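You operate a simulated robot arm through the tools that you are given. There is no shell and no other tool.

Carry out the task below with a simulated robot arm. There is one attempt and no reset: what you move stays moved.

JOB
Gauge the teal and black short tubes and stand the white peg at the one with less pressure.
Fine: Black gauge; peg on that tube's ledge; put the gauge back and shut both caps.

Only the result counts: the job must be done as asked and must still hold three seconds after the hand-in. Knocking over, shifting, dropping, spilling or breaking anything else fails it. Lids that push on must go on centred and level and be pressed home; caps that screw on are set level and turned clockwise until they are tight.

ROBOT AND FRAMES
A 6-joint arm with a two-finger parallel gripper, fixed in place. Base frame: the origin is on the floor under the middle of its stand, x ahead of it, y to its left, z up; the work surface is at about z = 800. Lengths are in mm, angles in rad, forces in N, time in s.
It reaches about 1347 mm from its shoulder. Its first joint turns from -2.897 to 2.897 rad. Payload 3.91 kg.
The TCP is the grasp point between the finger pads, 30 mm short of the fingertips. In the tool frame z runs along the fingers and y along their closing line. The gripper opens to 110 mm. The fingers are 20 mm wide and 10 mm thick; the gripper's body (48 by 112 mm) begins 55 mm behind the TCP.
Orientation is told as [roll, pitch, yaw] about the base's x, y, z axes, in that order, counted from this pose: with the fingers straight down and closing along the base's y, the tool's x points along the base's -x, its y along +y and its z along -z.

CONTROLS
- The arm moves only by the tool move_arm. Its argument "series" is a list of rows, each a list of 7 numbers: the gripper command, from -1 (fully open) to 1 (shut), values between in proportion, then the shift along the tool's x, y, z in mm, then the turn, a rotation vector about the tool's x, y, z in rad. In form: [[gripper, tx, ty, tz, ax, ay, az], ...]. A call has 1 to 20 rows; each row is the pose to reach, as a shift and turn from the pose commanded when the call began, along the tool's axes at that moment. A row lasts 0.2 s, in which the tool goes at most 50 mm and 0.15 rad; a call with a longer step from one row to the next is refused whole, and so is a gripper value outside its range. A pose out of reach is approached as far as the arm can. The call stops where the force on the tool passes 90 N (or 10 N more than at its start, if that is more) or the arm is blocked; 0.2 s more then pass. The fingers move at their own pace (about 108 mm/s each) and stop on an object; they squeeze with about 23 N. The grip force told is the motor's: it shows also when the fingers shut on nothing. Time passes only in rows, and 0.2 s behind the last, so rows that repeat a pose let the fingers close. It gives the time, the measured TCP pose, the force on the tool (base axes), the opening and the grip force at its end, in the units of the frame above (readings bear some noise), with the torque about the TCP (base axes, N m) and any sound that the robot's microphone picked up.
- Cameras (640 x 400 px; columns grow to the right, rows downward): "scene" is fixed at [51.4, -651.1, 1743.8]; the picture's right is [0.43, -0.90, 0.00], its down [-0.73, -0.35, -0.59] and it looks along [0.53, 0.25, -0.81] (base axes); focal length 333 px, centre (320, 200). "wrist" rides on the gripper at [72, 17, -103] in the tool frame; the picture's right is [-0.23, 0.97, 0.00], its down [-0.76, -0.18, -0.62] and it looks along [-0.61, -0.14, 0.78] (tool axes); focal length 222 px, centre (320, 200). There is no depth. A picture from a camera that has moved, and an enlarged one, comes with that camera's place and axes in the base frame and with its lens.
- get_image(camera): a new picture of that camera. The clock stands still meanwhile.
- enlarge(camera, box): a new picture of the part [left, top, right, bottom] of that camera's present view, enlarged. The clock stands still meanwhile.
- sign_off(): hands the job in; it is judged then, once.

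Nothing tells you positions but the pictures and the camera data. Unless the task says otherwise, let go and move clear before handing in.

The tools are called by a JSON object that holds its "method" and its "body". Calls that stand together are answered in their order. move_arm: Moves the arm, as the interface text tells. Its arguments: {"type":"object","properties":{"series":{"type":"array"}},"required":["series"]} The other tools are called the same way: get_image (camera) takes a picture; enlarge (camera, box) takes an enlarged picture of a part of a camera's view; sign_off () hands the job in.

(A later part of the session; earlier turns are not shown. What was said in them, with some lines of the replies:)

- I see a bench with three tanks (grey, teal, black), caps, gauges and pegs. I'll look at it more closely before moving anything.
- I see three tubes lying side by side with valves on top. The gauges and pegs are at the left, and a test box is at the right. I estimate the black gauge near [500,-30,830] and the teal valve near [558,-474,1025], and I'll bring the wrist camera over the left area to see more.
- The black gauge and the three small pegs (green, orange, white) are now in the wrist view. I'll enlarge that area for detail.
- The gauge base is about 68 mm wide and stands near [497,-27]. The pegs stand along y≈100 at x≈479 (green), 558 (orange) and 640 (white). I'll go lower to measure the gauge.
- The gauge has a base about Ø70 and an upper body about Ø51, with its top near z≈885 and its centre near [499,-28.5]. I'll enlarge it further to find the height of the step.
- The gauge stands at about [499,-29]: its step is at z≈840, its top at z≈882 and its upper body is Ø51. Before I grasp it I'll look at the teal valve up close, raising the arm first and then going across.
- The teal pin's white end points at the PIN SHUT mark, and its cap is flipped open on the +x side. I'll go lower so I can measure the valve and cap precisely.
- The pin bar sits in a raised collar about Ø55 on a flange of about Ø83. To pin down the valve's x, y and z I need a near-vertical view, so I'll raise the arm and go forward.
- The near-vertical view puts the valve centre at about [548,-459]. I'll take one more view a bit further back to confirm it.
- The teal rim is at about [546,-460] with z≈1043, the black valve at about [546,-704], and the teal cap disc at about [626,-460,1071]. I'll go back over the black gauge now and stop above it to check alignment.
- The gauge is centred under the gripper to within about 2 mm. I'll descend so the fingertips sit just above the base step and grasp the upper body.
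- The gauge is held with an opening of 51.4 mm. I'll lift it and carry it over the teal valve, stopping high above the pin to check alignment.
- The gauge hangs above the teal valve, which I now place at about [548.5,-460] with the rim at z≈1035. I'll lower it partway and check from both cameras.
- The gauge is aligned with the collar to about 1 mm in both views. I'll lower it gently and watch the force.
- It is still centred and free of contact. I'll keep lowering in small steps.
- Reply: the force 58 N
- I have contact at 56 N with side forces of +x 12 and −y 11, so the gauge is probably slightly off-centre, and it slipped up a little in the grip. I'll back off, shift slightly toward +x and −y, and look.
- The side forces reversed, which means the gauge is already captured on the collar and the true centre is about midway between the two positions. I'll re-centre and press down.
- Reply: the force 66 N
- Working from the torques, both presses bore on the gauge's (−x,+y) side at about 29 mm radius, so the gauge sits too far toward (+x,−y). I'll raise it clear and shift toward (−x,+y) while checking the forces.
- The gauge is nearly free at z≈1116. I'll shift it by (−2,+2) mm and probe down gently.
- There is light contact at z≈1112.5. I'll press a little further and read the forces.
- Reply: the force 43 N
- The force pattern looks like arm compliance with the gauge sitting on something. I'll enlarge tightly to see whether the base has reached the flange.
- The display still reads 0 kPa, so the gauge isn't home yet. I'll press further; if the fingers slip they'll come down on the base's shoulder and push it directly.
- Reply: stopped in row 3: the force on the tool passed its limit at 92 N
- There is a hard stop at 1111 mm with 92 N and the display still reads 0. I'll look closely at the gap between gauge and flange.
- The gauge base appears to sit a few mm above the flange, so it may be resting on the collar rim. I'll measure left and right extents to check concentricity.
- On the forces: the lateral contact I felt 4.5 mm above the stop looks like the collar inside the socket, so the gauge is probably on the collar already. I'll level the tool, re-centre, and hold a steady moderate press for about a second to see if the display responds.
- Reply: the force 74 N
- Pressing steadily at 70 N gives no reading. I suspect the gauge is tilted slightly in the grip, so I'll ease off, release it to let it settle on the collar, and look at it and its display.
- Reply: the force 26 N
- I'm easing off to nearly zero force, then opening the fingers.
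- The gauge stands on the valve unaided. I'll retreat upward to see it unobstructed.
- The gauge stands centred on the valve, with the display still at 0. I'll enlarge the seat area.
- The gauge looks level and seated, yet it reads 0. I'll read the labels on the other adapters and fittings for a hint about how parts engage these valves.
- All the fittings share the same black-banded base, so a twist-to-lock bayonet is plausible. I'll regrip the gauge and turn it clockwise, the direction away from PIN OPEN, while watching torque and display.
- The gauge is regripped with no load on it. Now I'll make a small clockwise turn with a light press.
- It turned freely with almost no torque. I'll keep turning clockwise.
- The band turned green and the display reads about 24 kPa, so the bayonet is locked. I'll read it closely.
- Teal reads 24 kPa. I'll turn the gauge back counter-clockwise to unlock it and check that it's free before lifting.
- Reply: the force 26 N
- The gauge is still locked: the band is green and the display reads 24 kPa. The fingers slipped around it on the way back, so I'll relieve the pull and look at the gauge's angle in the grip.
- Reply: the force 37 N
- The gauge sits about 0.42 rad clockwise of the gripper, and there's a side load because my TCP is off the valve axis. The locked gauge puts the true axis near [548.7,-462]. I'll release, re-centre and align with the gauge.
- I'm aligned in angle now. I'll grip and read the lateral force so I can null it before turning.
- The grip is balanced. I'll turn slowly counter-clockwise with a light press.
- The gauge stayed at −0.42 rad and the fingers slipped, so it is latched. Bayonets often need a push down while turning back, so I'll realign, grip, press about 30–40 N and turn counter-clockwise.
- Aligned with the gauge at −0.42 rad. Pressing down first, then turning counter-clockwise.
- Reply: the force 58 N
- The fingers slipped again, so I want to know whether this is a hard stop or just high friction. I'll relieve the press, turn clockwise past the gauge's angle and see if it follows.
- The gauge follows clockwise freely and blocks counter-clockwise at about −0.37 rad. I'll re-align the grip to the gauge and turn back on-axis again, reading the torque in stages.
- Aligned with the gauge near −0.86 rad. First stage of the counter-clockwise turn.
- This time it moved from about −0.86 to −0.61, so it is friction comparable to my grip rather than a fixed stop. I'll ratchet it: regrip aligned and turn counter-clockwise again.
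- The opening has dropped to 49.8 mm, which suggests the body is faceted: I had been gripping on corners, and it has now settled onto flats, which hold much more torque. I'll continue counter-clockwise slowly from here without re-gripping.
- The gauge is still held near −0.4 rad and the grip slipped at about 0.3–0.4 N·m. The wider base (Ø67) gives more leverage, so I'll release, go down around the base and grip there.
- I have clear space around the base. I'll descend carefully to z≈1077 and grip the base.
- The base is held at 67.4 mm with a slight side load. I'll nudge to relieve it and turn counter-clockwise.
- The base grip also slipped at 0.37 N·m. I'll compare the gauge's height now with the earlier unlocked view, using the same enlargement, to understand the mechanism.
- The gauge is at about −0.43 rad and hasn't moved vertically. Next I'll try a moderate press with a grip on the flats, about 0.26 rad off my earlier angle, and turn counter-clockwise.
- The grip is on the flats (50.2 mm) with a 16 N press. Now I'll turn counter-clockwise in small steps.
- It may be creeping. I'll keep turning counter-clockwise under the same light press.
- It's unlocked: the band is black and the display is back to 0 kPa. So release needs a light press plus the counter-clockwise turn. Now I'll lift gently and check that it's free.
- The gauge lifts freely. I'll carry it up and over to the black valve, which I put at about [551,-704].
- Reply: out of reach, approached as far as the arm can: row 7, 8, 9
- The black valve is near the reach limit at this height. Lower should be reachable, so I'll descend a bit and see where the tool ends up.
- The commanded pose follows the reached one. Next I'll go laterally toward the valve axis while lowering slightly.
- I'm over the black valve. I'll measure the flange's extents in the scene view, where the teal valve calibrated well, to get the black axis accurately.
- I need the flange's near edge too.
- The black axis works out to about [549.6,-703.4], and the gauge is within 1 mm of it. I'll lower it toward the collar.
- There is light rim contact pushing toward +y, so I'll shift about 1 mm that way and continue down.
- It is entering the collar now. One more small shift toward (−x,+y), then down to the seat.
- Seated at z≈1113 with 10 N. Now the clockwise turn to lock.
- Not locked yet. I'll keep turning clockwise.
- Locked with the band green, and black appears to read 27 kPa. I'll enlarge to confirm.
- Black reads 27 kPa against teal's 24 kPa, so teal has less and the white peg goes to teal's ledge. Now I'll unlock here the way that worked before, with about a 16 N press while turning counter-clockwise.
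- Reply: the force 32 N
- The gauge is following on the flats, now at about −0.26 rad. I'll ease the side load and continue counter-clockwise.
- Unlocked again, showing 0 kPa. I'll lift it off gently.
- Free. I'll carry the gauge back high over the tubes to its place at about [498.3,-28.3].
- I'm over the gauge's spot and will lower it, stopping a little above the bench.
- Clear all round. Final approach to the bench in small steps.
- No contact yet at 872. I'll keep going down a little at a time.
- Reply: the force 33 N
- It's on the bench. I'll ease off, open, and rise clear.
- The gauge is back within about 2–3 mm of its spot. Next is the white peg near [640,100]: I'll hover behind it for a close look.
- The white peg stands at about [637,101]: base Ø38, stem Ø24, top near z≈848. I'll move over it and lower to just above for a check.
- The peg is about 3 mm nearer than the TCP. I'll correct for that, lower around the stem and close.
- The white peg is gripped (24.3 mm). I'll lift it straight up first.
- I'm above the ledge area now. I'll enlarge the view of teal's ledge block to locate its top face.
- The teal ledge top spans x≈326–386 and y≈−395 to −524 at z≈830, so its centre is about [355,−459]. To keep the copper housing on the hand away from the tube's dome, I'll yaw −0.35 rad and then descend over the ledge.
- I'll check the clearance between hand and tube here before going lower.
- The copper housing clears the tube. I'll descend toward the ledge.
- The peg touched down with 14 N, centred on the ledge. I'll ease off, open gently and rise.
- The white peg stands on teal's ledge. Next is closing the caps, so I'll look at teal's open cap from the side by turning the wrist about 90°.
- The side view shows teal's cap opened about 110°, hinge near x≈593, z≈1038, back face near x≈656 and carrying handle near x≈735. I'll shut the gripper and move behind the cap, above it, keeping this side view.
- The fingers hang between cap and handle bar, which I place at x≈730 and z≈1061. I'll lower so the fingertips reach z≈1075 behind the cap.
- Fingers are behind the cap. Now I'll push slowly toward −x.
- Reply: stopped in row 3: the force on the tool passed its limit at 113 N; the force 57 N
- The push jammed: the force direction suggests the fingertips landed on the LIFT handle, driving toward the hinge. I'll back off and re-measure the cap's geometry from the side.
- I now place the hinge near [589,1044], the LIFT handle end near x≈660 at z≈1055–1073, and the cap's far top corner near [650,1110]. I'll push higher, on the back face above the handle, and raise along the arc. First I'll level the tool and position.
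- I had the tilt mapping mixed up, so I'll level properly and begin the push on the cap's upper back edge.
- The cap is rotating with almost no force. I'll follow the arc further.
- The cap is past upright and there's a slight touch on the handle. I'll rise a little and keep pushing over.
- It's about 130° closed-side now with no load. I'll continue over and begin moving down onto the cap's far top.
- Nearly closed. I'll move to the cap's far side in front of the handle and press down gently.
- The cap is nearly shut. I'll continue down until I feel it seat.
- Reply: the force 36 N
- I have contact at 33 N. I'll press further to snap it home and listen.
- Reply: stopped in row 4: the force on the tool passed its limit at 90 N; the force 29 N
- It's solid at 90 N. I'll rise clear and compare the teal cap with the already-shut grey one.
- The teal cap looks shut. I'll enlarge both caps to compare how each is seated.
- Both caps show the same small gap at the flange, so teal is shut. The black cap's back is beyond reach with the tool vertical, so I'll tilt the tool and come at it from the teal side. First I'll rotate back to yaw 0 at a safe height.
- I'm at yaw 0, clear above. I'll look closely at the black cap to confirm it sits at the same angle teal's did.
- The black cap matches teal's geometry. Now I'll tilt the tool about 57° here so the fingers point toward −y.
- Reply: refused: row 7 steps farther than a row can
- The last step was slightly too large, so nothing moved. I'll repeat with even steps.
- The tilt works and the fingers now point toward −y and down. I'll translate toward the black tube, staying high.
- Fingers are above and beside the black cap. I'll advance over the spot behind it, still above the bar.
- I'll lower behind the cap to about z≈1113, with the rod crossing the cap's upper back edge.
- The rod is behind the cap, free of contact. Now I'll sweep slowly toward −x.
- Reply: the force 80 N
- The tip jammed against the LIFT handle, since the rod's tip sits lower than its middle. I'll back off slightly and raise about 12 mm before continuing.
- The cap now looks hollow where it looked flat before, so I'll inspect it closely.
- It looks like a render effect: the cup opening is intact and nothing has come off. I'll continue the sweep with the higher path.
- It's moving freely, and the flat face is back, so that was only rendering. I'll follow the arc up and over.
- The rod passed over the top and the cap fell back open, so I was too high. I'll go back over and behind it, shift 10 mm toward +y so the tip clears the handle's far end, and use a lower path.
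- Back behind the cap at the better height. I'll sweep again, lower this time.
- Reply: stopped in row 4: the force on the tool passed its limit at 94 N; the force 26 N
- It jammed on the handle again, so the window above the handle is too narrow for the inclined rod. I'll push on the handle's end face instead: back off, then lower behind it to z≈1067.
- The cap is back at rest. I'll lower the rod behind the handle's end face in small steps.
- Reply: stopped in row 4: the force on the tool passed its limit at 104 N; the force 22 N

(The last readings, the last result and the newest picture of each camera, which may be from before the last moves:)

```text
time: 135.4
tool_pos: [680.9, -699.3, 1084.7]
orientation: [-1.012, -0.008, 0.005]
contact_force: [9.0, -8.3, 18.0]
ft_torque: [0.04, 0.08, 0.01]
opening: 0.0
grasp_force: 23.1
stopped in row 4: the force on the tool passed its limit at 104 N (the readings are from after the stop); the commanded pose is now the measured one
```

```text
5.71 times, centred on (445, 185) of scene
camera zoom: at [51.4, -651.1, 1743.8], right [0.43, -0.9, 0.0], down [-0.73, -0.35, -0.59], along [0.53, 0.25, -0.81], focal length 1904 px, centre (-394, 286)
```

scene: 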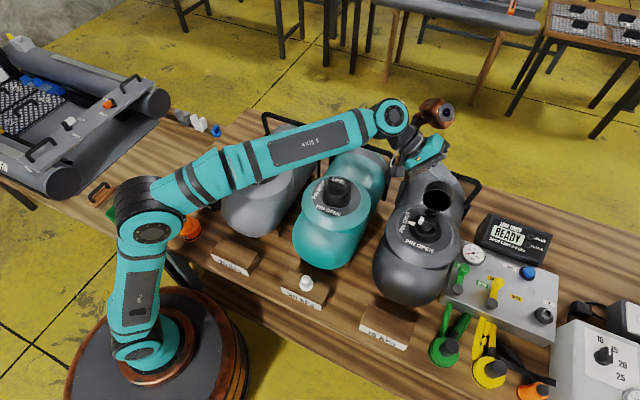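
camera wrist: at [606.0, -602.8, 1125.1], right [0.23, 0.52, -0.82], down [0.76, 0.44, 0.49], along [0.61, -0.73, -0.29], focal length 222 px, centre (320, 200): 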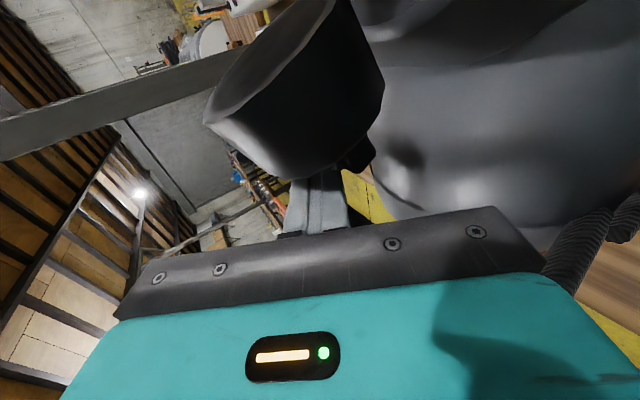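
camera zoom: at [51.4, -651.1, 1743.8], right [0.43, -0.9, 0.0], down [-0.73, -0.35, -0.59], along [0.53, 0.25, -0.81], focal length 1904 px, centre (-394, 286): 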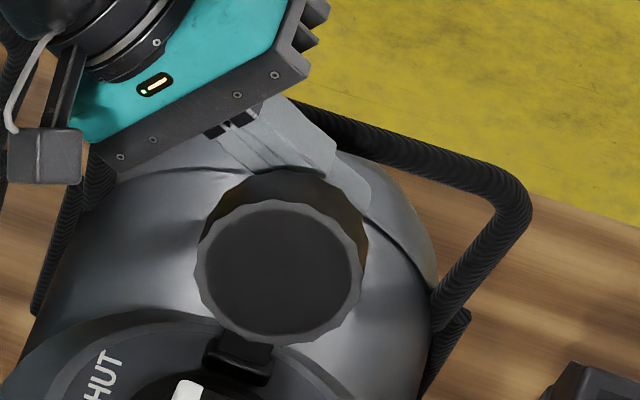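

The rod came down on the handle's end, which sticks out further than I'd estimated, to about x≈672. A steeper tool (about 29° tilt) should behave like the vertical push that worked on teal and still reach, so I'll back up and re-tilt at a safe spot.

{"method": "move_arm", "body": {"series": [[1, 0, -12.7, -8, 0, 0, 0], [1, 0, -33.9, -21.2, 0, 0, 0], [1, 0, -43.5, -62.5, 0, 0, 0], [1, 0, -57.2, -106.6, 0, 0, 0]]}}

{"method": "move_arm", "body": {"series": [[1, 0, 0, 0, -0.128, 0.002, -0.001], [1, 0, 0, 0, -0.256, 0.004, -0.001], [1, 0, 0, 0, -0.384, 0.006, -0.002], [1, 0, 0, 0, -0.512, 0.008, -0.003], [1, 0, 0, 0, -0.512, 0.008, -0.003]]}}

{"method": "get_image", "body": {"camera": "wrist"}}

{"method": "enlarge", "body": {"camera": "scene", "box": [380, 110, 500, 230]}}

```text
time: 136.4
tool_pos: [679.2, -640.5, 1188.0]
orientation: [-1.008, -0.005, 0.003]
contact_force: [-0.6, -1.2, -0.5]
ft_torque: [-0.02, -0.01, -0.06]
opening: 0.0
grasp_force: 22.8
```

```text
time: 137.6
tool_pos: [679.4, -639.7, 1186.3]
orientation: [-0.495, 0.001, 0.0]
contact_force: [-0.3, 0.1, -0.3]
ft_torque: [-0.02, -0.02, 0.0]
opening: 0.0
grasp_force: 23.2
```

```text
taken
camera wrist: at [606.3, -575.5, 1270.6], right [0.23, 0.86, -0.46], down [0.76, 0.14, 0.63], along [0.61, -0.5, -0.62], focal length 222 px, centre (320, 200)
```

wrist: 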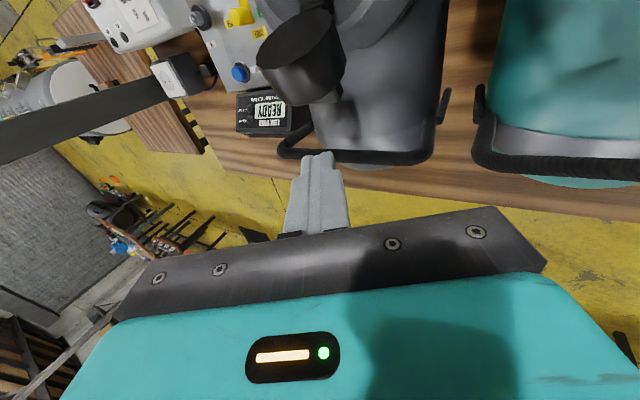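

```text
3.33 times, centred on (440, 170) of scene
camera zoom: at [51.4, -651.1, 1743.8], right [0.43, -0.9, 0.0], down [-0.73, -0.35, -0.59], along [0.53, 0.25, -0.81], focal length 1111 px, centre (-80, 300)
```

zoom: 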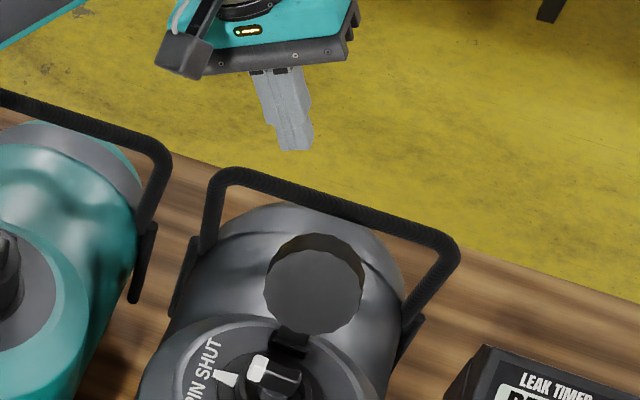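

Reach holds at this tilt. I'll move over the spot behind the cap.

{"method": "move_arm", "body": {"series": [[1, -1, -11, 20, 0, 0, 0], [1, -2, -23, 40, 0, 0, 0], [1, -2.6, -34.1, 59.6, 0, 0, 0], [1, -2.6, -34.1, 59.6, 0, 0, 0]]}}

{"method": "get_image", "body": {"camera": "wrist"}}

{"method": "enlarge", "body": {"camera": "wrist", "box": [220, 40, 400, 200]}}

{"method": "enlarge", "body": {"camera": "scene", "box": [410, 150, 480, 220]}}

```text
time: 138.6
tool_pos: [681.0, -697.3, 1151.7]
orientation: [-0.498, 0.002, 0.001]
contact_force: [0.4, 0.4, 0.4]
ft_torque: [0.04, 0.01, -0.03]
opening: 0.1
grasp_force: 23.1
```

```text
taken
camera wrist: at [608.1, -633.8, 1234.8], right [0.23, 0.86, -0.47], down [0.76, 0.14, 0.63], along [0.61, -0.5, -0.62], focal length 222 px, centre (320, 200)
```

wrist: 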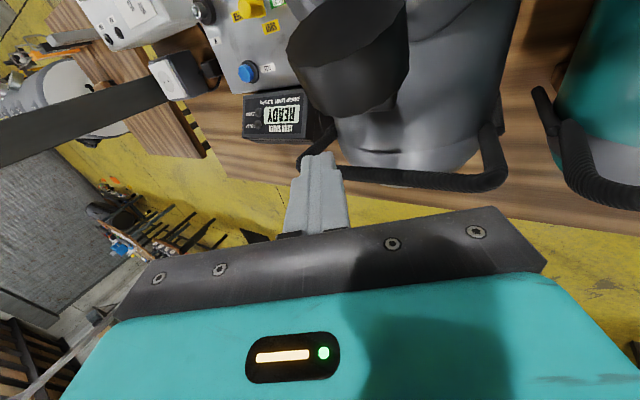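

```text
2.50 times, centred on (310, 120) of wrist
camera zoom: at [608.1, -633.8, 1234.8], right [0.23, 0.86, -0.47], down [0.76, 0.14, 0.63], along [0.61, -0.5, -0.62], focal length 555 px, centre (345, 400)
```

zoom: 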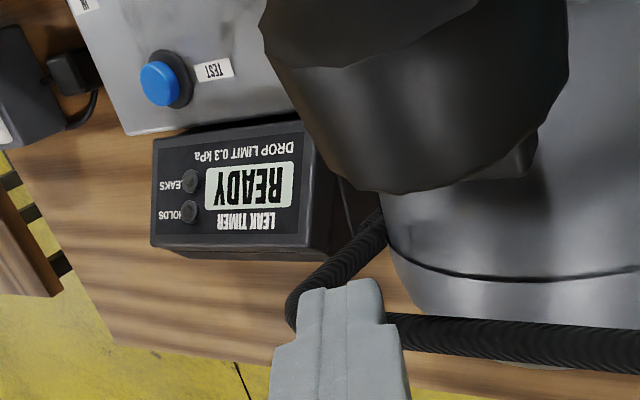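

```text
5.71 times, centred on (445, 185) of scene
camera zoom: at [51.4, -651.1, 1743.8], right [0.43, -0.9, 0.0], down [-0.73, -0.35, -0.59], along [0.53, 0.25, -0.81], focal length 1904 px, centre (-394, 286)
```

zoom: 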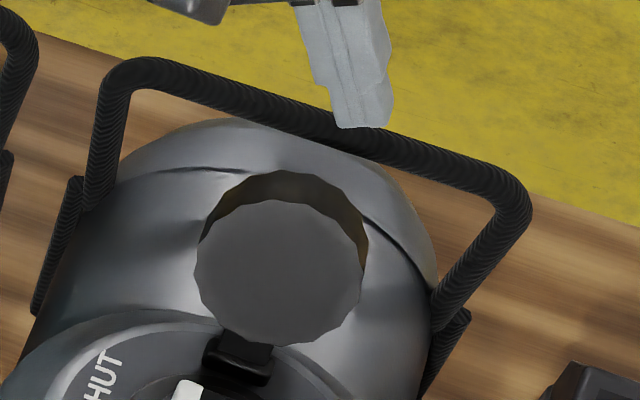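

With the geometry re-fitted, the hinge is near x≈597 and the far corner near [654,1120]. I'll lower to z≈1130 and begin the push, as on teal.

{"method": "move_arm", "body": {"series": [[1, 0, 5, 9.2, 0, 0, 0], [1, 0, 10, 18.5, 0, 0, 0], [1, 10, 10, 18.5, 0, 0, 0], [1, 18, 10, 18.5, 0, 0, 0], [1, 24, 9, 16.7, 0, 0, 0]]}}

{"method": "enlarge", "body": {"camera": "wrist", "box": [220, 20, 420, 220]}}

{"method": "enlarge", "body": {"camera": "scene", "box": [410, 150, 480, 220]}}

```text
time: 139.8
tool_pos: [657.7, -699.0, 1133.1]
orientation: [-0.497, 0.0, 0.0]
contact_force: [1.0, -0.3, 0.8]
ft_torque: [0.0, -0.02, 0.02]
opening: 0.0
grasp_force: 23.5
```

```text
2.00 times, centred on (320, 120) of wrist
camera zoom: at [583.8, -634.1, 1215.5], right [0.23, 0.86, -0.46], down [0.76, 0.14, 0.63], along [0.61, -0.5, -0.62], focal length 444 px, centre (320, 360)
```

zoom: 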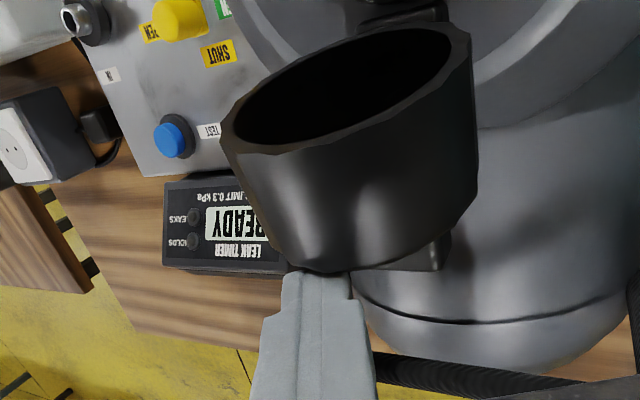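

```text
5.71 times, centred on (445, 185) of scene
camera zoom: at [51.4, -651.1, 1743.8], right [0.43, -0.9, 0.0], down [-0.73, -0.35, -0.59], along [0.53, 0.25, -0.81], focal length 1904 px, centre (-394, 286)
```

zoom: 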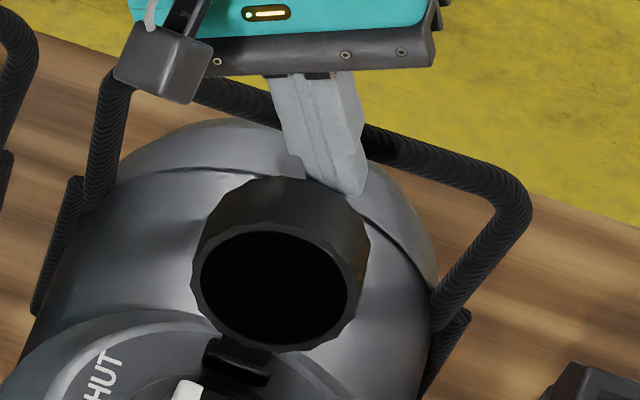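

Contact is beginning gently at the cap's back edge. I'll continue along the arc.

{"method": "move_arm", "body": {"series": [[1, 7, -0.3, -0.5, 0, 0, 0], [1, 13, -1.4, -2.6, 0, 0, 0], [1, 19, -3.3, -6.2, 0, 0, 0]]}}

{"method": "enlarge", "body": {"camera": "wrist", "box": [220, 20, 420, 220]}}

{"method": "enlarge", "body": {"camera": "scene", "box": [410, 150, 480, 220]}}

```text
time: 140.6
tool_pos: [639.1, -698.2, 1140.7]
orientation: [-0.498, 0.001, 0.001]
contact_force: [2.0, 0.8, 0.5]
ft_torque: [-0.02, 0.02, 0.0]
opening: 0.2
grasp_force: 23.1
```

```text
2.00 times, centred on (320, 120) of wrist
camera zoom: at [565.4, -634.0, 1223.1], right [0.23, 0.86, -0.47], down [0.76, 0.14, 0.63], along [0.61, -0.5, -0.62], focal length 444 px, centre (320, 360)
```

zoom: 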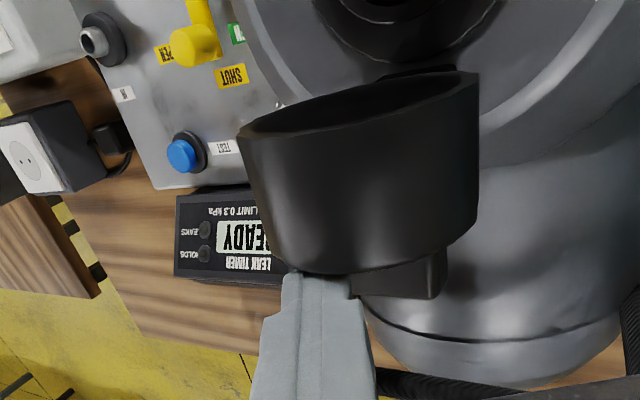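

```text
5.71 times, centred on (445, 185) of scene
camera zoom: at [51.4, -651.1, 1743.8], right [0.43, -0.9, 0.0], down [-0.73, -0.35, -0.59], along [0.53, 0.25, -0.81], focal length 1904 px, centre (-394, 286)
```

zoom: 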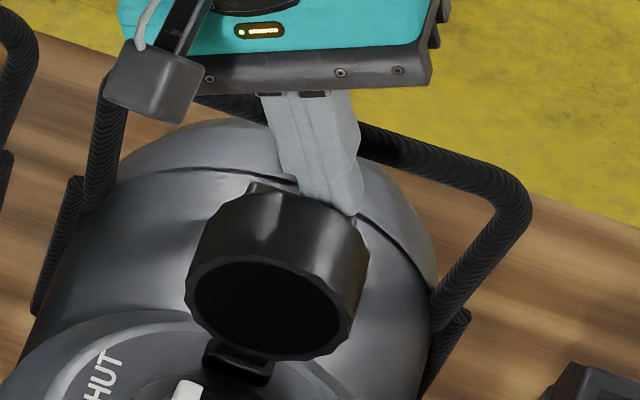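

It's rotating well with about 2 N. I'll keep following.

{"method": "move_arm", "body": {"series": [[1, 7, -1.7, -3, 0, 0, 0], [1, 14, -3.3, -6, 0, 0, 0], [1, 21, -4.5, -8.4, 0, 0, 0]]}}

{"method": "enlarge", "body": {"camera": "wrist", "box": [220, 20, 420, 220]}}

{"method": "enlarge", "body": {"camera": "scene", "box": [410, 150, 480, 220]}}

```text
time: 141.4
tool_pos: [618.7, -698.7, 1149.4]
orientation: [-0.498, 0.0, 0.002]
contact_force: [0.5, 0.2, 1.8]
ft_torque: [-0.03, -0.05, 0.02]
opening: 0.1
grasp_force: 22.5
```

```text
2.00 times, centred on (320, 120) of wrist
camera zoom: at [544.3, -633.7, 1232.6], right [0.23, 0.86, -0.47], down [0.76, 0.14, 0.63], along [0.61, -0.5, -0.62], focal length 444 px, centre (320, 360)
```

zoom: 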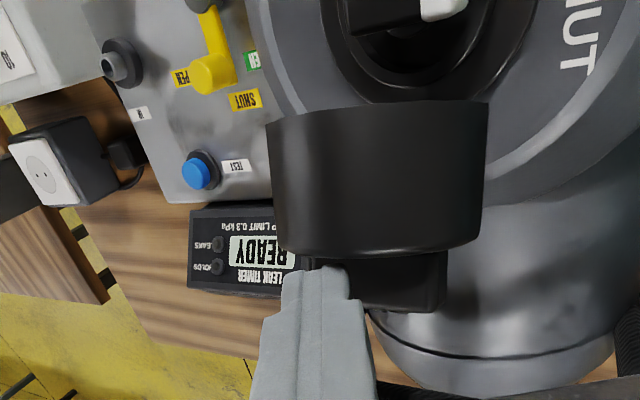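

```text
5.71 times, centred on (445, 185) of scene
camera zoom: at [51.4, -651.1, 1743.8], right [0.43, -0.9, 0.0], down [-0.73, -0.35, -0.59], along [0.53, 0.25, -0.81], focal length 1904 px, centre (-394, 286)
```

zoom: 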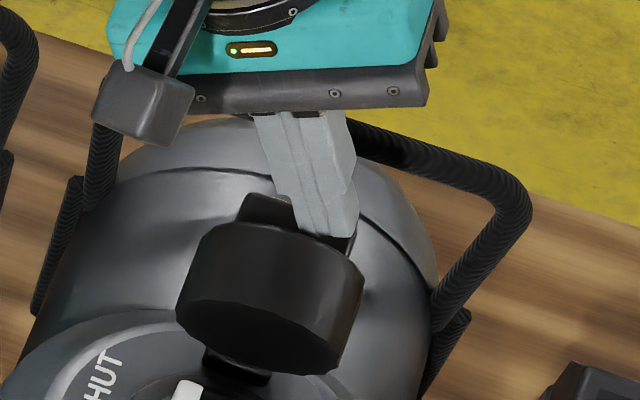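

Past upright now. I'll continue over the top.

{"method": "move_arm", "body": {"series": [[1, 4, -2.2, -4, 0, 0, 0], [1, 11, -3.6, -6.6, 0, 0, 0], [1, 19, -4.1, -7.6, 0, 0, 0], [1, 27, -4.1, -7.6, 0, 0, 0], [1, 36, -3.8, -7.1, 0, 0, 0]]}}

{"method": "enlarge", "body": {"camera": "wrist", "box": [220, 20, 420, 220]}}

{"method": "enlarge", "body": {"camera": "scene", "box": [410, 150, 480, 220]}}

```text
time: 142.6
tool_pos: [580.5, -698.0, 1157.4]
orientation: [-0.497, 0.003, 0.0]
contact_force: [0.5, -0.2, 1.1]
ft_torque: [0.0, 0.0, -0.03]
opening: 0.0
grasp_force: 23.1
```

```text
2.00 times, centred on (320, 120) of wrist
camera zoom: at [508.2, -633.9, 1240.7], right [0.23, 0.86, -0.47], down [0.76, 0.14, 0.63], along [0.61, -0.5, -0.62], focal length 444 px, centre (320, 360)
```

zoom: 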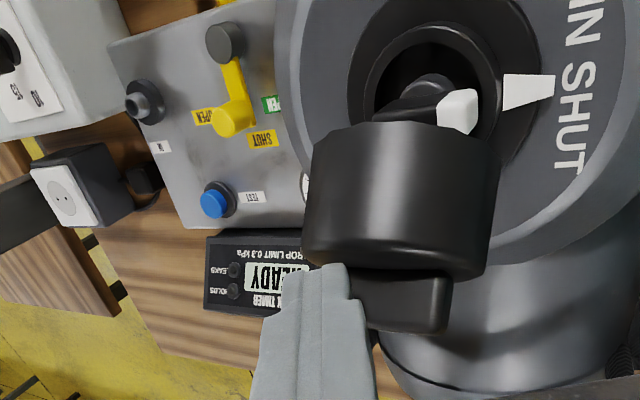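

```text
5.71 times, centred on (445, 185) of scene
camera zoom: at [51.4, -651.1, 1743.8], right [0.43, -0.9, 0.0], down [-0.73, -0.35, -0.59], along [0.53, 0.25, -0.81], focal length 1904 px, centre (-394, 286)
```

zoom: 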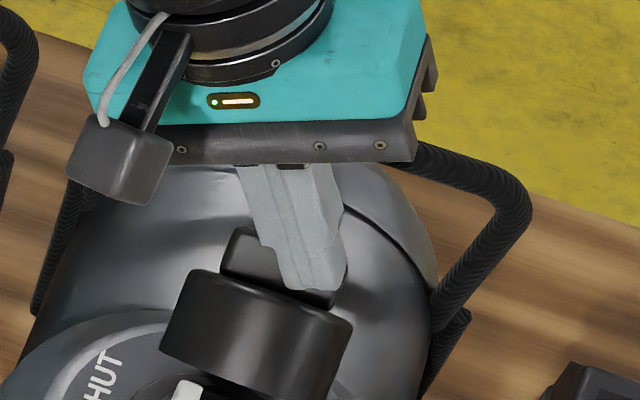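

It's closing. I'll continue over and down.

{"method": "move_arm", "body": {"series": [[1, 8, 0.2, 0.4, 0, 0, 0], [1, 16, 1.4, 2.6, 0, 0, 0], [1, 24, 3.3, 6.2, 0, 0, 0], [1, 32, 5.7, 10.6, 0, 0, 0], [1, 41, 9.5, 17.6, 0, 0, 0]]}}

{"method": "enlarge", "body": {"camera": "wrist", "box": [220, 20, 420, 220]}}

{"method": "enlarge", "body": {"camera": "scene", "box": [400, 160, 470, 240]}}

```text
time: 143.8
tool_pos: [540.5, -697.9, 1139.5]
orientation: [-0.497, -0.001, 0.001]
contact_force: [-1.4, 1.0, 2.1]
ft_torque: [0.02, 0.01, -0.04]
opening: 0.3
grasp_force: 22.8
```

```text
2.00 times, centred on (320, 120) of wrist
camera zoom: at [467.3, -633.9, 1221.1], right [0.23, 0.86, -0.47], down [0.76, 0.14, 0.63], along [0.61, -0.5, -0.62], focal length 444 px, centre (320, 360)
```

zoom: 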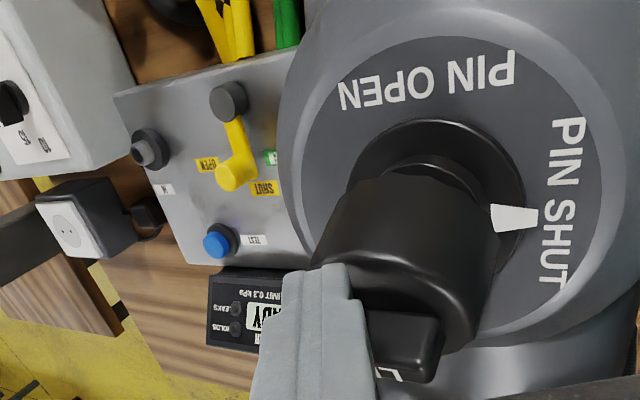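

```text
5.00 times, centred on (435, 200) of scene
camera zoom: at [51.4, -651.1, 1743.8], right [0.43, -0.9, 0.0], down [-0.73, -0.35, -0.59], along [0.53, 0.25, -0.81], focal length 1666 px, centre (-255, 200)
```

zoom: 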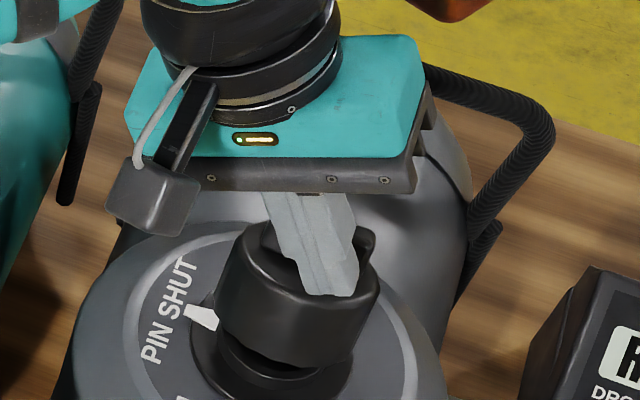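

Nearly shut. I'll slide to the front of the cap top and press down gently.

{"method": "move_arm", "body": {"series": [[1, 8, 2.4, 4.4, 0, 0, 0], [1, 14, 5.2, 9.7, 0, 0, 0], [1, 14, 8.1, 15, 0, 0, 0], [1, 14, 10.5, 19.4, 0, 0, 0]]}}

{"method": "enlarge", "body": {"camera": "wrist", "box": [220, 20, 420, 220]}}

{"method": "enlarge", "body": {"camera": "scene", "box": [400, 160, 470, 240]}}

```text
time: 144.8
tool_pos: [527.0, -698.4, 1116.5]
orientation: [-0.496, -0.001, 0.002]
contact_force: [0.0, -0.1, 0.0]
ft_torque: [-0.02, 0.0, -0.01]
opening: 0.1
grasp_force: 23.1
```

```text
2.00 times, centred on (320, 120) of wrist
camera zoom: at [453.6, -634.2, 1198.6], right [0.23, 0.86, -0.47], down [0.76, 0.14, 0.63], along [0.61, -0.5, -0.62], focal length 444 px, centre (320, 360)
```

zoom: 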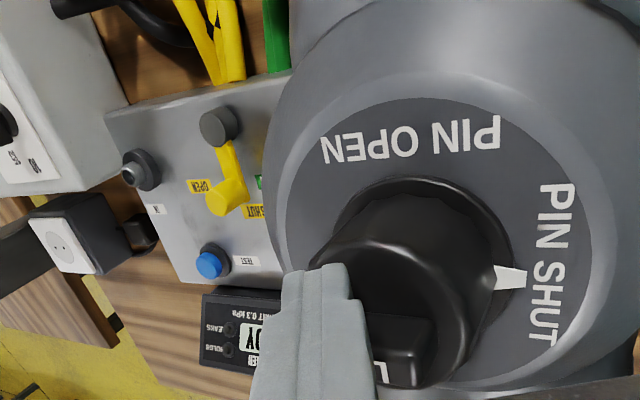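

```text
5.00 times, centred on (435, 200) of scene
camera zoom: at [51.4, -651.1, 1743.8], right [0.43, -0.9, 0.0], down [-0.73, -0.35, -0.59], along [0.53, 0.25, -0.81], focal length 1666 px, centre (-255, 200)
```

zoom: 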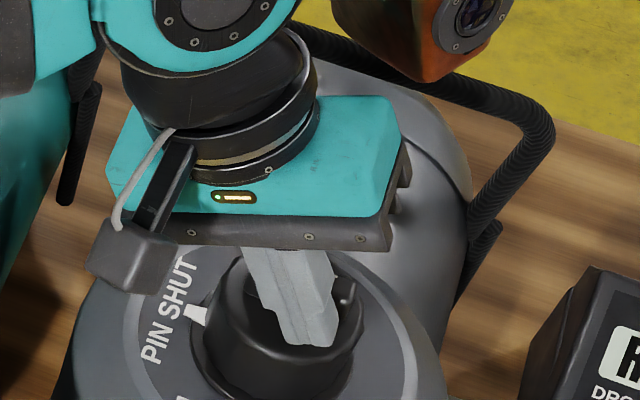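

The cap has dropped almost shut. I'll press down slowly to seat it.

{"method": "move_arm", "body": {"series": [[1, 0, 1.4, 2.6, 0, 0, 0], [1, 0, 2.9, 5.3, 0, 0, 0], [1, 0, 3.8, 7, 0, 0, 0], [1, 0, 4.8, 8.8, 0, 0, 0]]}}

{"method": "enlarge", "body": {"camera": "scene", "box": [400, 160, 470, 240]}}

```text
time: 145.8
tool_pos: [526.9, -698.0, 1109.9]
orientation: [-0.506, -0.003, 0.003]
contact_force: [14.4, -17.6, 49.9]
ft_torque: [-0.87, -0.6, 0.04]
opening: 0.0
grasp_force: 22.2
```

```text
5.00 times, centred on (435, 200) of scene
camera zoom: at [51.4, -651.1, 1743.8], right [0.43, -0.9, 0.0], down [-0.73, -0.35, -0.59], along [0.53, 0.25, -0.81], focal length 1666 px, centre (-255, 200)
```

zoom: 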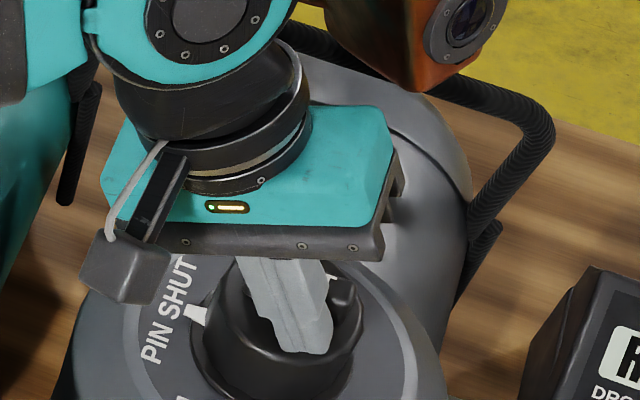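

It's seated at the same height as teal, with 50 N. I'll press a little harder to be sure it's home.

{"method": "move_arm", "body": {"series": [[1, 0, 0.5, 0.9, 0, 0, 0], [1, 0, 1, 1.8, 0, 0, 0], [1, 0, 1, 1.8, 0, 0, 0]]}}

{"method": "move_arm", "body": {"series": [[1, 0, -4.8, -8.8, 0, 0, 0], [1, 0, -19, -35, 0, 0, 0], [1, 0, -24, -44, 0, 0, 0], [1, 0, 10, -80, 0, 0, 0], [1, 0, 50, -105, 0, 0, 0], [1, 0, 90, -130, 0, 0, 0]]}}

{"method": "enlarge", "body": {"camera": "scene", "box": [400, 180, 460, 250]}}

{"method": "get_image", "body": {"camera": "scene"}}

```text
time: 146.6
tool_pos: [525.1, -697.3, 1109.6]
orientation: [-0.504, -0.003, 0.002]
contact_force: [15.9, -25.6, 79.7]
ft_torque: [-1.26, -0.82, 0.05]
opening: 0.0
grasp_force: 23.7
```

```text
time: 148.0
tool_pos: [527.5, -557.7, 1173.2]
orientation: [-0.495, 0.002, 0.0]
contact_force: [0.4, -0.8, -0.8]
ft_torque: [0.0, 0.06, -0.01]
opening: 0.0
grasp_force: 22.8
```

```text
5.71 times, centred on (430, 215) of scene
camera zoom: at [51.4, -651.1, 1743.8], right [0.43, -0.9, 0.0], down [-0.73, -0.35, -0.59], along [0.53, 0.25, -0.81], focal length 1904 px, centre (-309, 114)
```

zoom: 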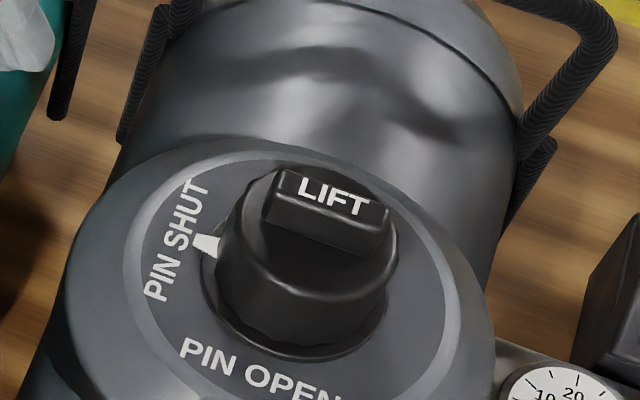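

```text
taken
```

scene: 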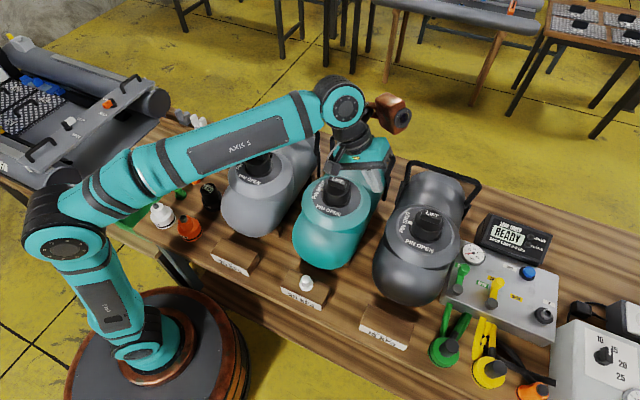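

The black cap looks shut. I'll rise higher, straighten the tool, and inspect everything.

{"method": "move_arm", "body": {"series": [[1, 0, -20, -37, 0, 0, 0], [1, 0, -40, -72, 0, 0, 0], [1, 0, -40, -72, -0.125, 0, 0], [1, 0, -40, -72, -0.25, 0, 0], [1, 0, -40, -72, -0.375, 0, 0], [1, 0, -40, -72, -0.495, 0, 0]]}}

{"method": "get_image", "body": {"camera": "wrist"}}

{"method": "enlarge", "body": {"camera": "scene", "box": [410, 190, 445, 227]}}

{"method": "enlarge", "body": {"camera": "scene", "box": [410, 205, 450, 240]}}

```text
time: 149.4
tool_pos: [524.5, -555.6, 1252.8]
orientation: [-0.006, -0.001, 0.0]
contact_force: [-0.8, 0.2, 0.0]
ft_torque: [-0.05, -0.02, 0.01]
opening: 0.0
grasp_force: 23.1
out of reach, approached as far as the arm can: row 6
```

```text
taken
camera wrist: at [451.2, -537.6, 1355.6], right [0.23, 0.97, -0.01], down [0.76, -0.17, 0.63], along [0.61, -0.15, -0.78], focal length 222 px, centre (320, 200)
```

wrist: 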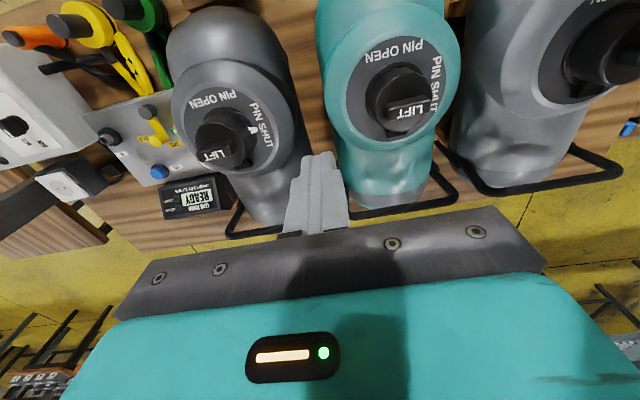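

```text
10.81 times, centred on (428, 208) of scene
camera zoom: at [51.4, -651.1, 1743.8], right [0.43, -0.9, 0.0], down [-0.73, -0.35, -0.59], along [0.53, 0.25, -0.81], focal length 3603 px, centre (-842, 108)
```

zoom: 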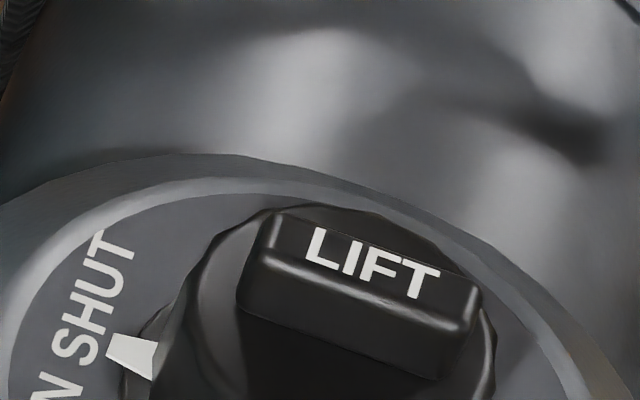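

```text
11.43 times, centred on (430, 222) of scene
camera zoom: at [51.4, -651.1, 1743.8], right [0.43, -0.9, 0.0], down [-0.73, -0.35, -0.59], along [0.53, 0.25, -0.81], focal length 3809 px, centre (-937, -57)
```

zoom: 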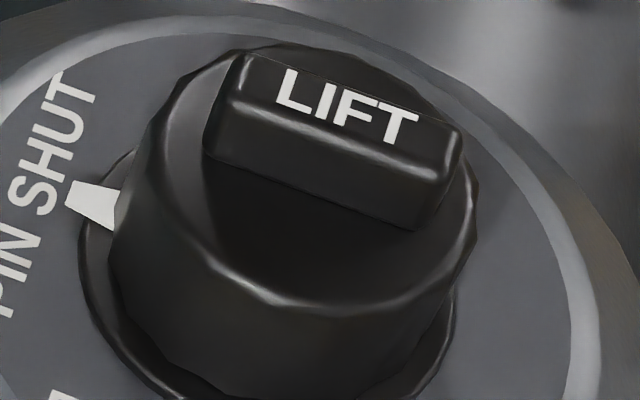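

Let me check the lower edge of the black cap against the flange, and view both caps from the wrist camera.

{"method": "enlarge", "body": {"camera": "scene", "box": [408, 208, 448, 245]}}

{"method": "enlarge", "body": {"camera": "wrist", "box": [160, 50, 310, 200]}}

{"method": "enlarge", "body": {"camera": "wrist", "box": [330, 20, 470, 160]}}

```text
10.81 times, centred on (428, 226) of scene
camera zoom: at [51.4, -651.1, 1743.8], right [0.43, -0.9, 0.0], down [-0.73, -0.35, -0.59], along [0.53, 0.25, -0.81], focal length 3603 px, centre (-848, -86)
```

zoom: 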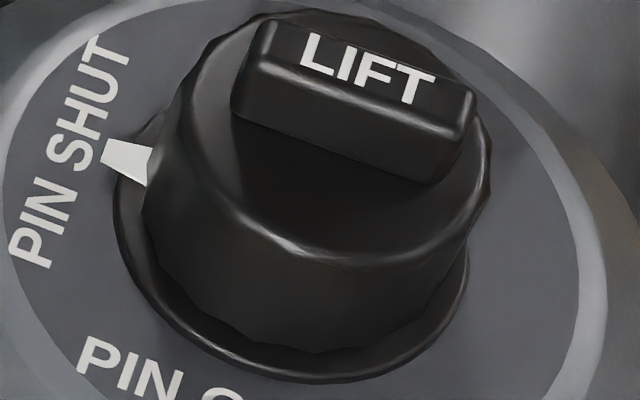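

```text
2.67 times, centred on (235, 125) of wrist
camera zoom: at [451.2, -537.6, 1355.6], right [0.23, 0.97, -0.01], down [0.76, -0.17, 0.63], along [0.61, -0.15, -0.78], focal length 592 px, centre (547, 400)
```

zoom: 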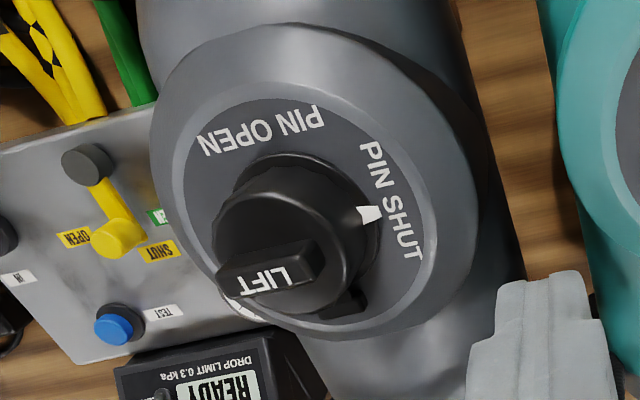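

```text
2.86 times, centred on (400, 90) of wrist
camera zoom: at [451.2, -537.6, 1355.6], right [0.23, 0.97, -0.01], down [0.76, -0.17, 0.63], along [0.61, -0.15, -0.78], focal length 635 px, centre (91, 514)
```

zoom: 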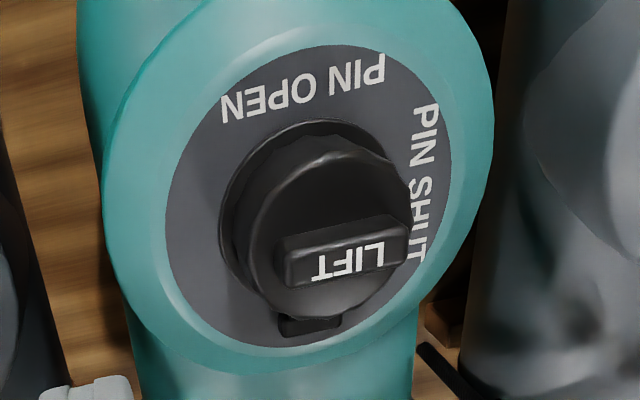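

Both caps sit just like grey's. Now I'll check that the tubes didn't shift and that the gauge, peg and adapters are as they should be.

{"method": "enlarge", "body": {"camera": "scene", "box": [390, 160, 470, 250]}}

{"method": "enlarge", "body": {"camera": "scene", "box": [60, 90, 260, 290]}}

{"method": "enlarge", "body": {"camera": "scene", "box": [200, 230, 440, 380]}}

{"method": "enlarge", "body": {"camera": "scene", "box": [400, 230, 640, 400]}}

```text
4.44 times, centred on (430, 205) of scene
camera zoom: at [51.4, -651.1, 1743.8], right [0.43, -0.9, 0.0], down [-0.73, -0.35, -0.59], along [0.53, 0.25, -0.81], focal length 1481 px, centre (-169, 178)
```

zoom: 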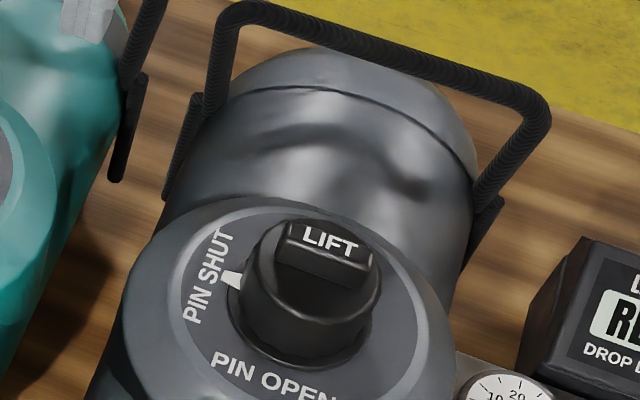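

```text
2.00 times, centred on (160, 190) of scene
camera zoom: at [51.4, -651.1, 1743.8], right [0.43, -0.9, 0.0], down [-0.73, -0.35, -0.59], along [0.53, 0.25, -0.81], focal length 666 px, centre (640, 220)
```

zoom: 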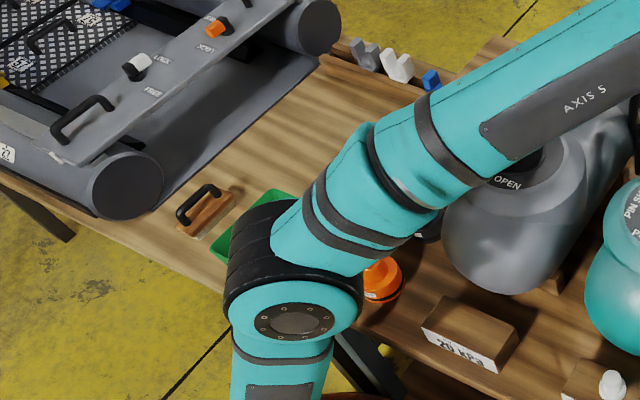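

```text
2.67 times, centred on (320, 305) of scene
camera zoom: at [51.4, -651.1, 1743.8], right [0.43, -0.9, 0.0], down [-0.73, -0.35, -0.59], along [0.53, 0.25, -0.81], focal length 889 px, centre (320, -80)
```

zoom: 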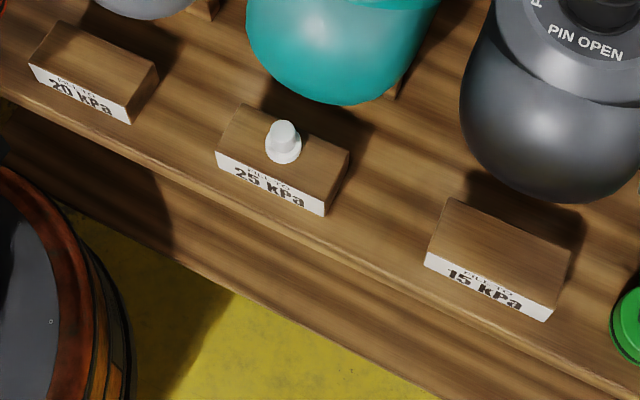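

```text
2.35 times, centred on (520, 315) of scene
camera zoom: at [51.4, -651.1, 1743.8], right [0.43, -0.9, 0.0], down [-0.73, -0.35, -0.59], along [0.53, 0.25, -0.81], focal length 784 px, centre (-151, -71)
```

zoom: 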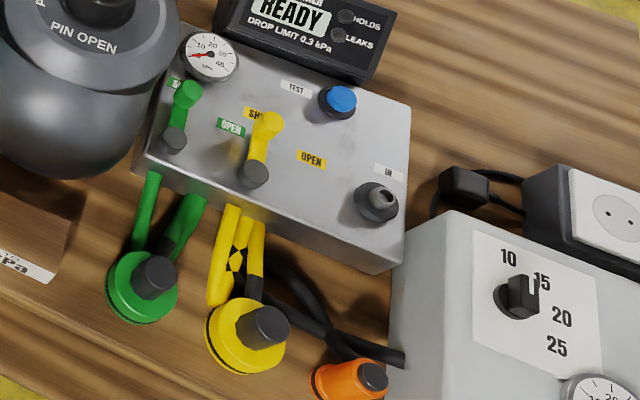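

Right side and ledge are all in order. I'll move the arm back to its starting area and check the left side.

{"method": "move_arm", "body": {"series": [[1, -4, 41, -4, 0, 0, 0], [1, -8, 82, -8, 0, 0, 0], [1, -12, 123, -12, 0, 0, 0], [1, -16, 164, -16, 0, 0, 0], [1, -20, 205, -20, 0, 0, 0], [1, -24, 246, -24, 0, 0, 0], [0.5, -28, 287, -28, 0, 0, 0], [0, -32, 328, -32, 0, 0, 0], [-0.5, -36, 365, -36, 0, 0, 0], [-1, -36, 365, -36, 0, 0, 0]]}}

{"method": "get_image", "body": {"camera": "scene"}}

{"method": "enlarge", "body": {"camera": "scene", "box": [130, 140, 240, 250]}}

{"method": "enlarge", "body": {"camera": "scene", "box": [220, 120, 400, 230]}}

```text
time: 151.6
tool_pos: [561.2, -189.9, 1287.7]
orientation: [-0.003, 0.001, 0.002]
contact_force: [0.7, 0.6, -0.6]
ft_torque: [-0.01, 0.02, 0.01]
opening: 110.1
grasp_force: 0.0
```

```text
taken
```

scene: 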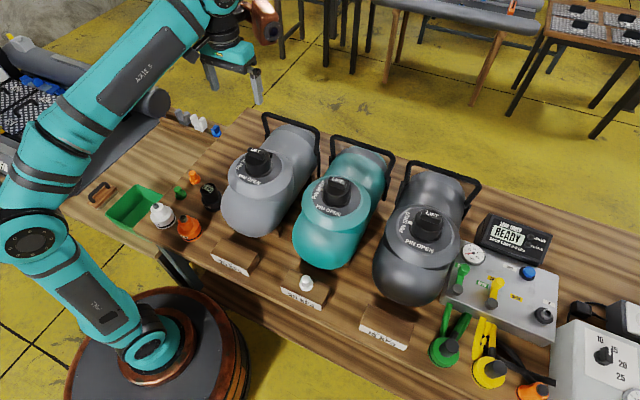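

```text
3.64 times, centred on (185, 195) of scene
camera zoom: at [51.4, -651.1, 1743.8], right [0.43, -0.9, 0.0], down [-0.73, -0.35, -0.59], along [0.53, 0.25, -0.81], focal length 1212 px, centre (811, 218)
```

zoom: 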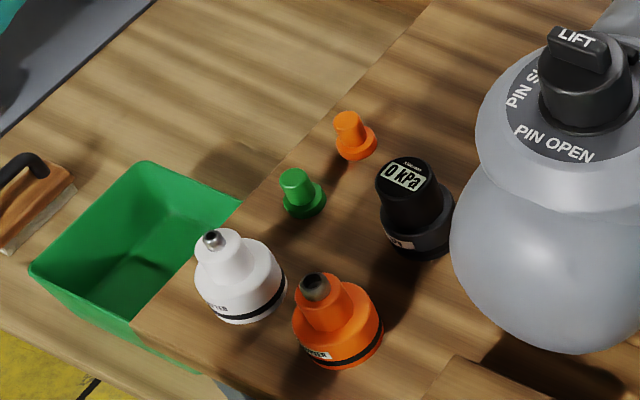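

```text
3.56 times, centred on (310, 175) of scene
camera zoom: at [51.4, -651.1, 1743.8], right [0.43, -0.9, 0.0], down [-0.73, -0.35, -0.59], along [0.53, 0.25, -0.81], focal length 1185 px, centre (356, 289)
```

zoom: 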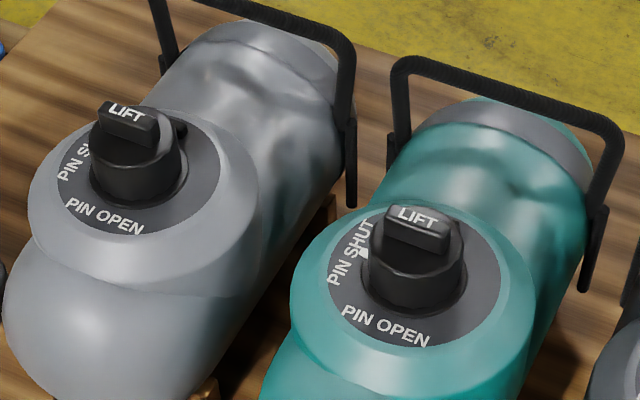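

Everything checks out:
- **Readings:** teal read 24 kPa and black 27 kPa, so teal has less pressure.
- **Peg:** the white peg stands on teal's ledge.
- **Gauge:** the black gauge is back within a few mm of its spot, reading 0 kPa.
- **Caps:** both caps are pressed home and sit like grey's.
- **Everything else:** nothing else appears to have shifted, and the arm is clear, so I'm handing in.

{"method": "sign_off", "body": {}}

```text
The job is handed in.
```

I've handed the job in. Teal read 24 kPa and black 27 kPa, so the white peg went to teal.

- **Peg:** the white peg stands upright in the middle of teal's ledge (the block marked 25 kPa).
- **Gauge:** the black gauge is back within about 2–3 mm of where it started, reading 0 kPa.
- **Caps:** I pressed both with 80–90 N, and they sit on their flanges the same way the grey tube's cap does.
- **Pins:** both still pointed at PIN SHUT in the last views before the caps went down.

The gauge only read once it was turned clockwise on the valve. Getting it off teal took several tries, because it came free only with a light press while turning back.

While closing the caps, the gripper jammed against the cap handles a few times, with forces up to about 113 N. In the final pictures the tubes and everything else on the bench look unmoved, and the arm is back near its starting position.
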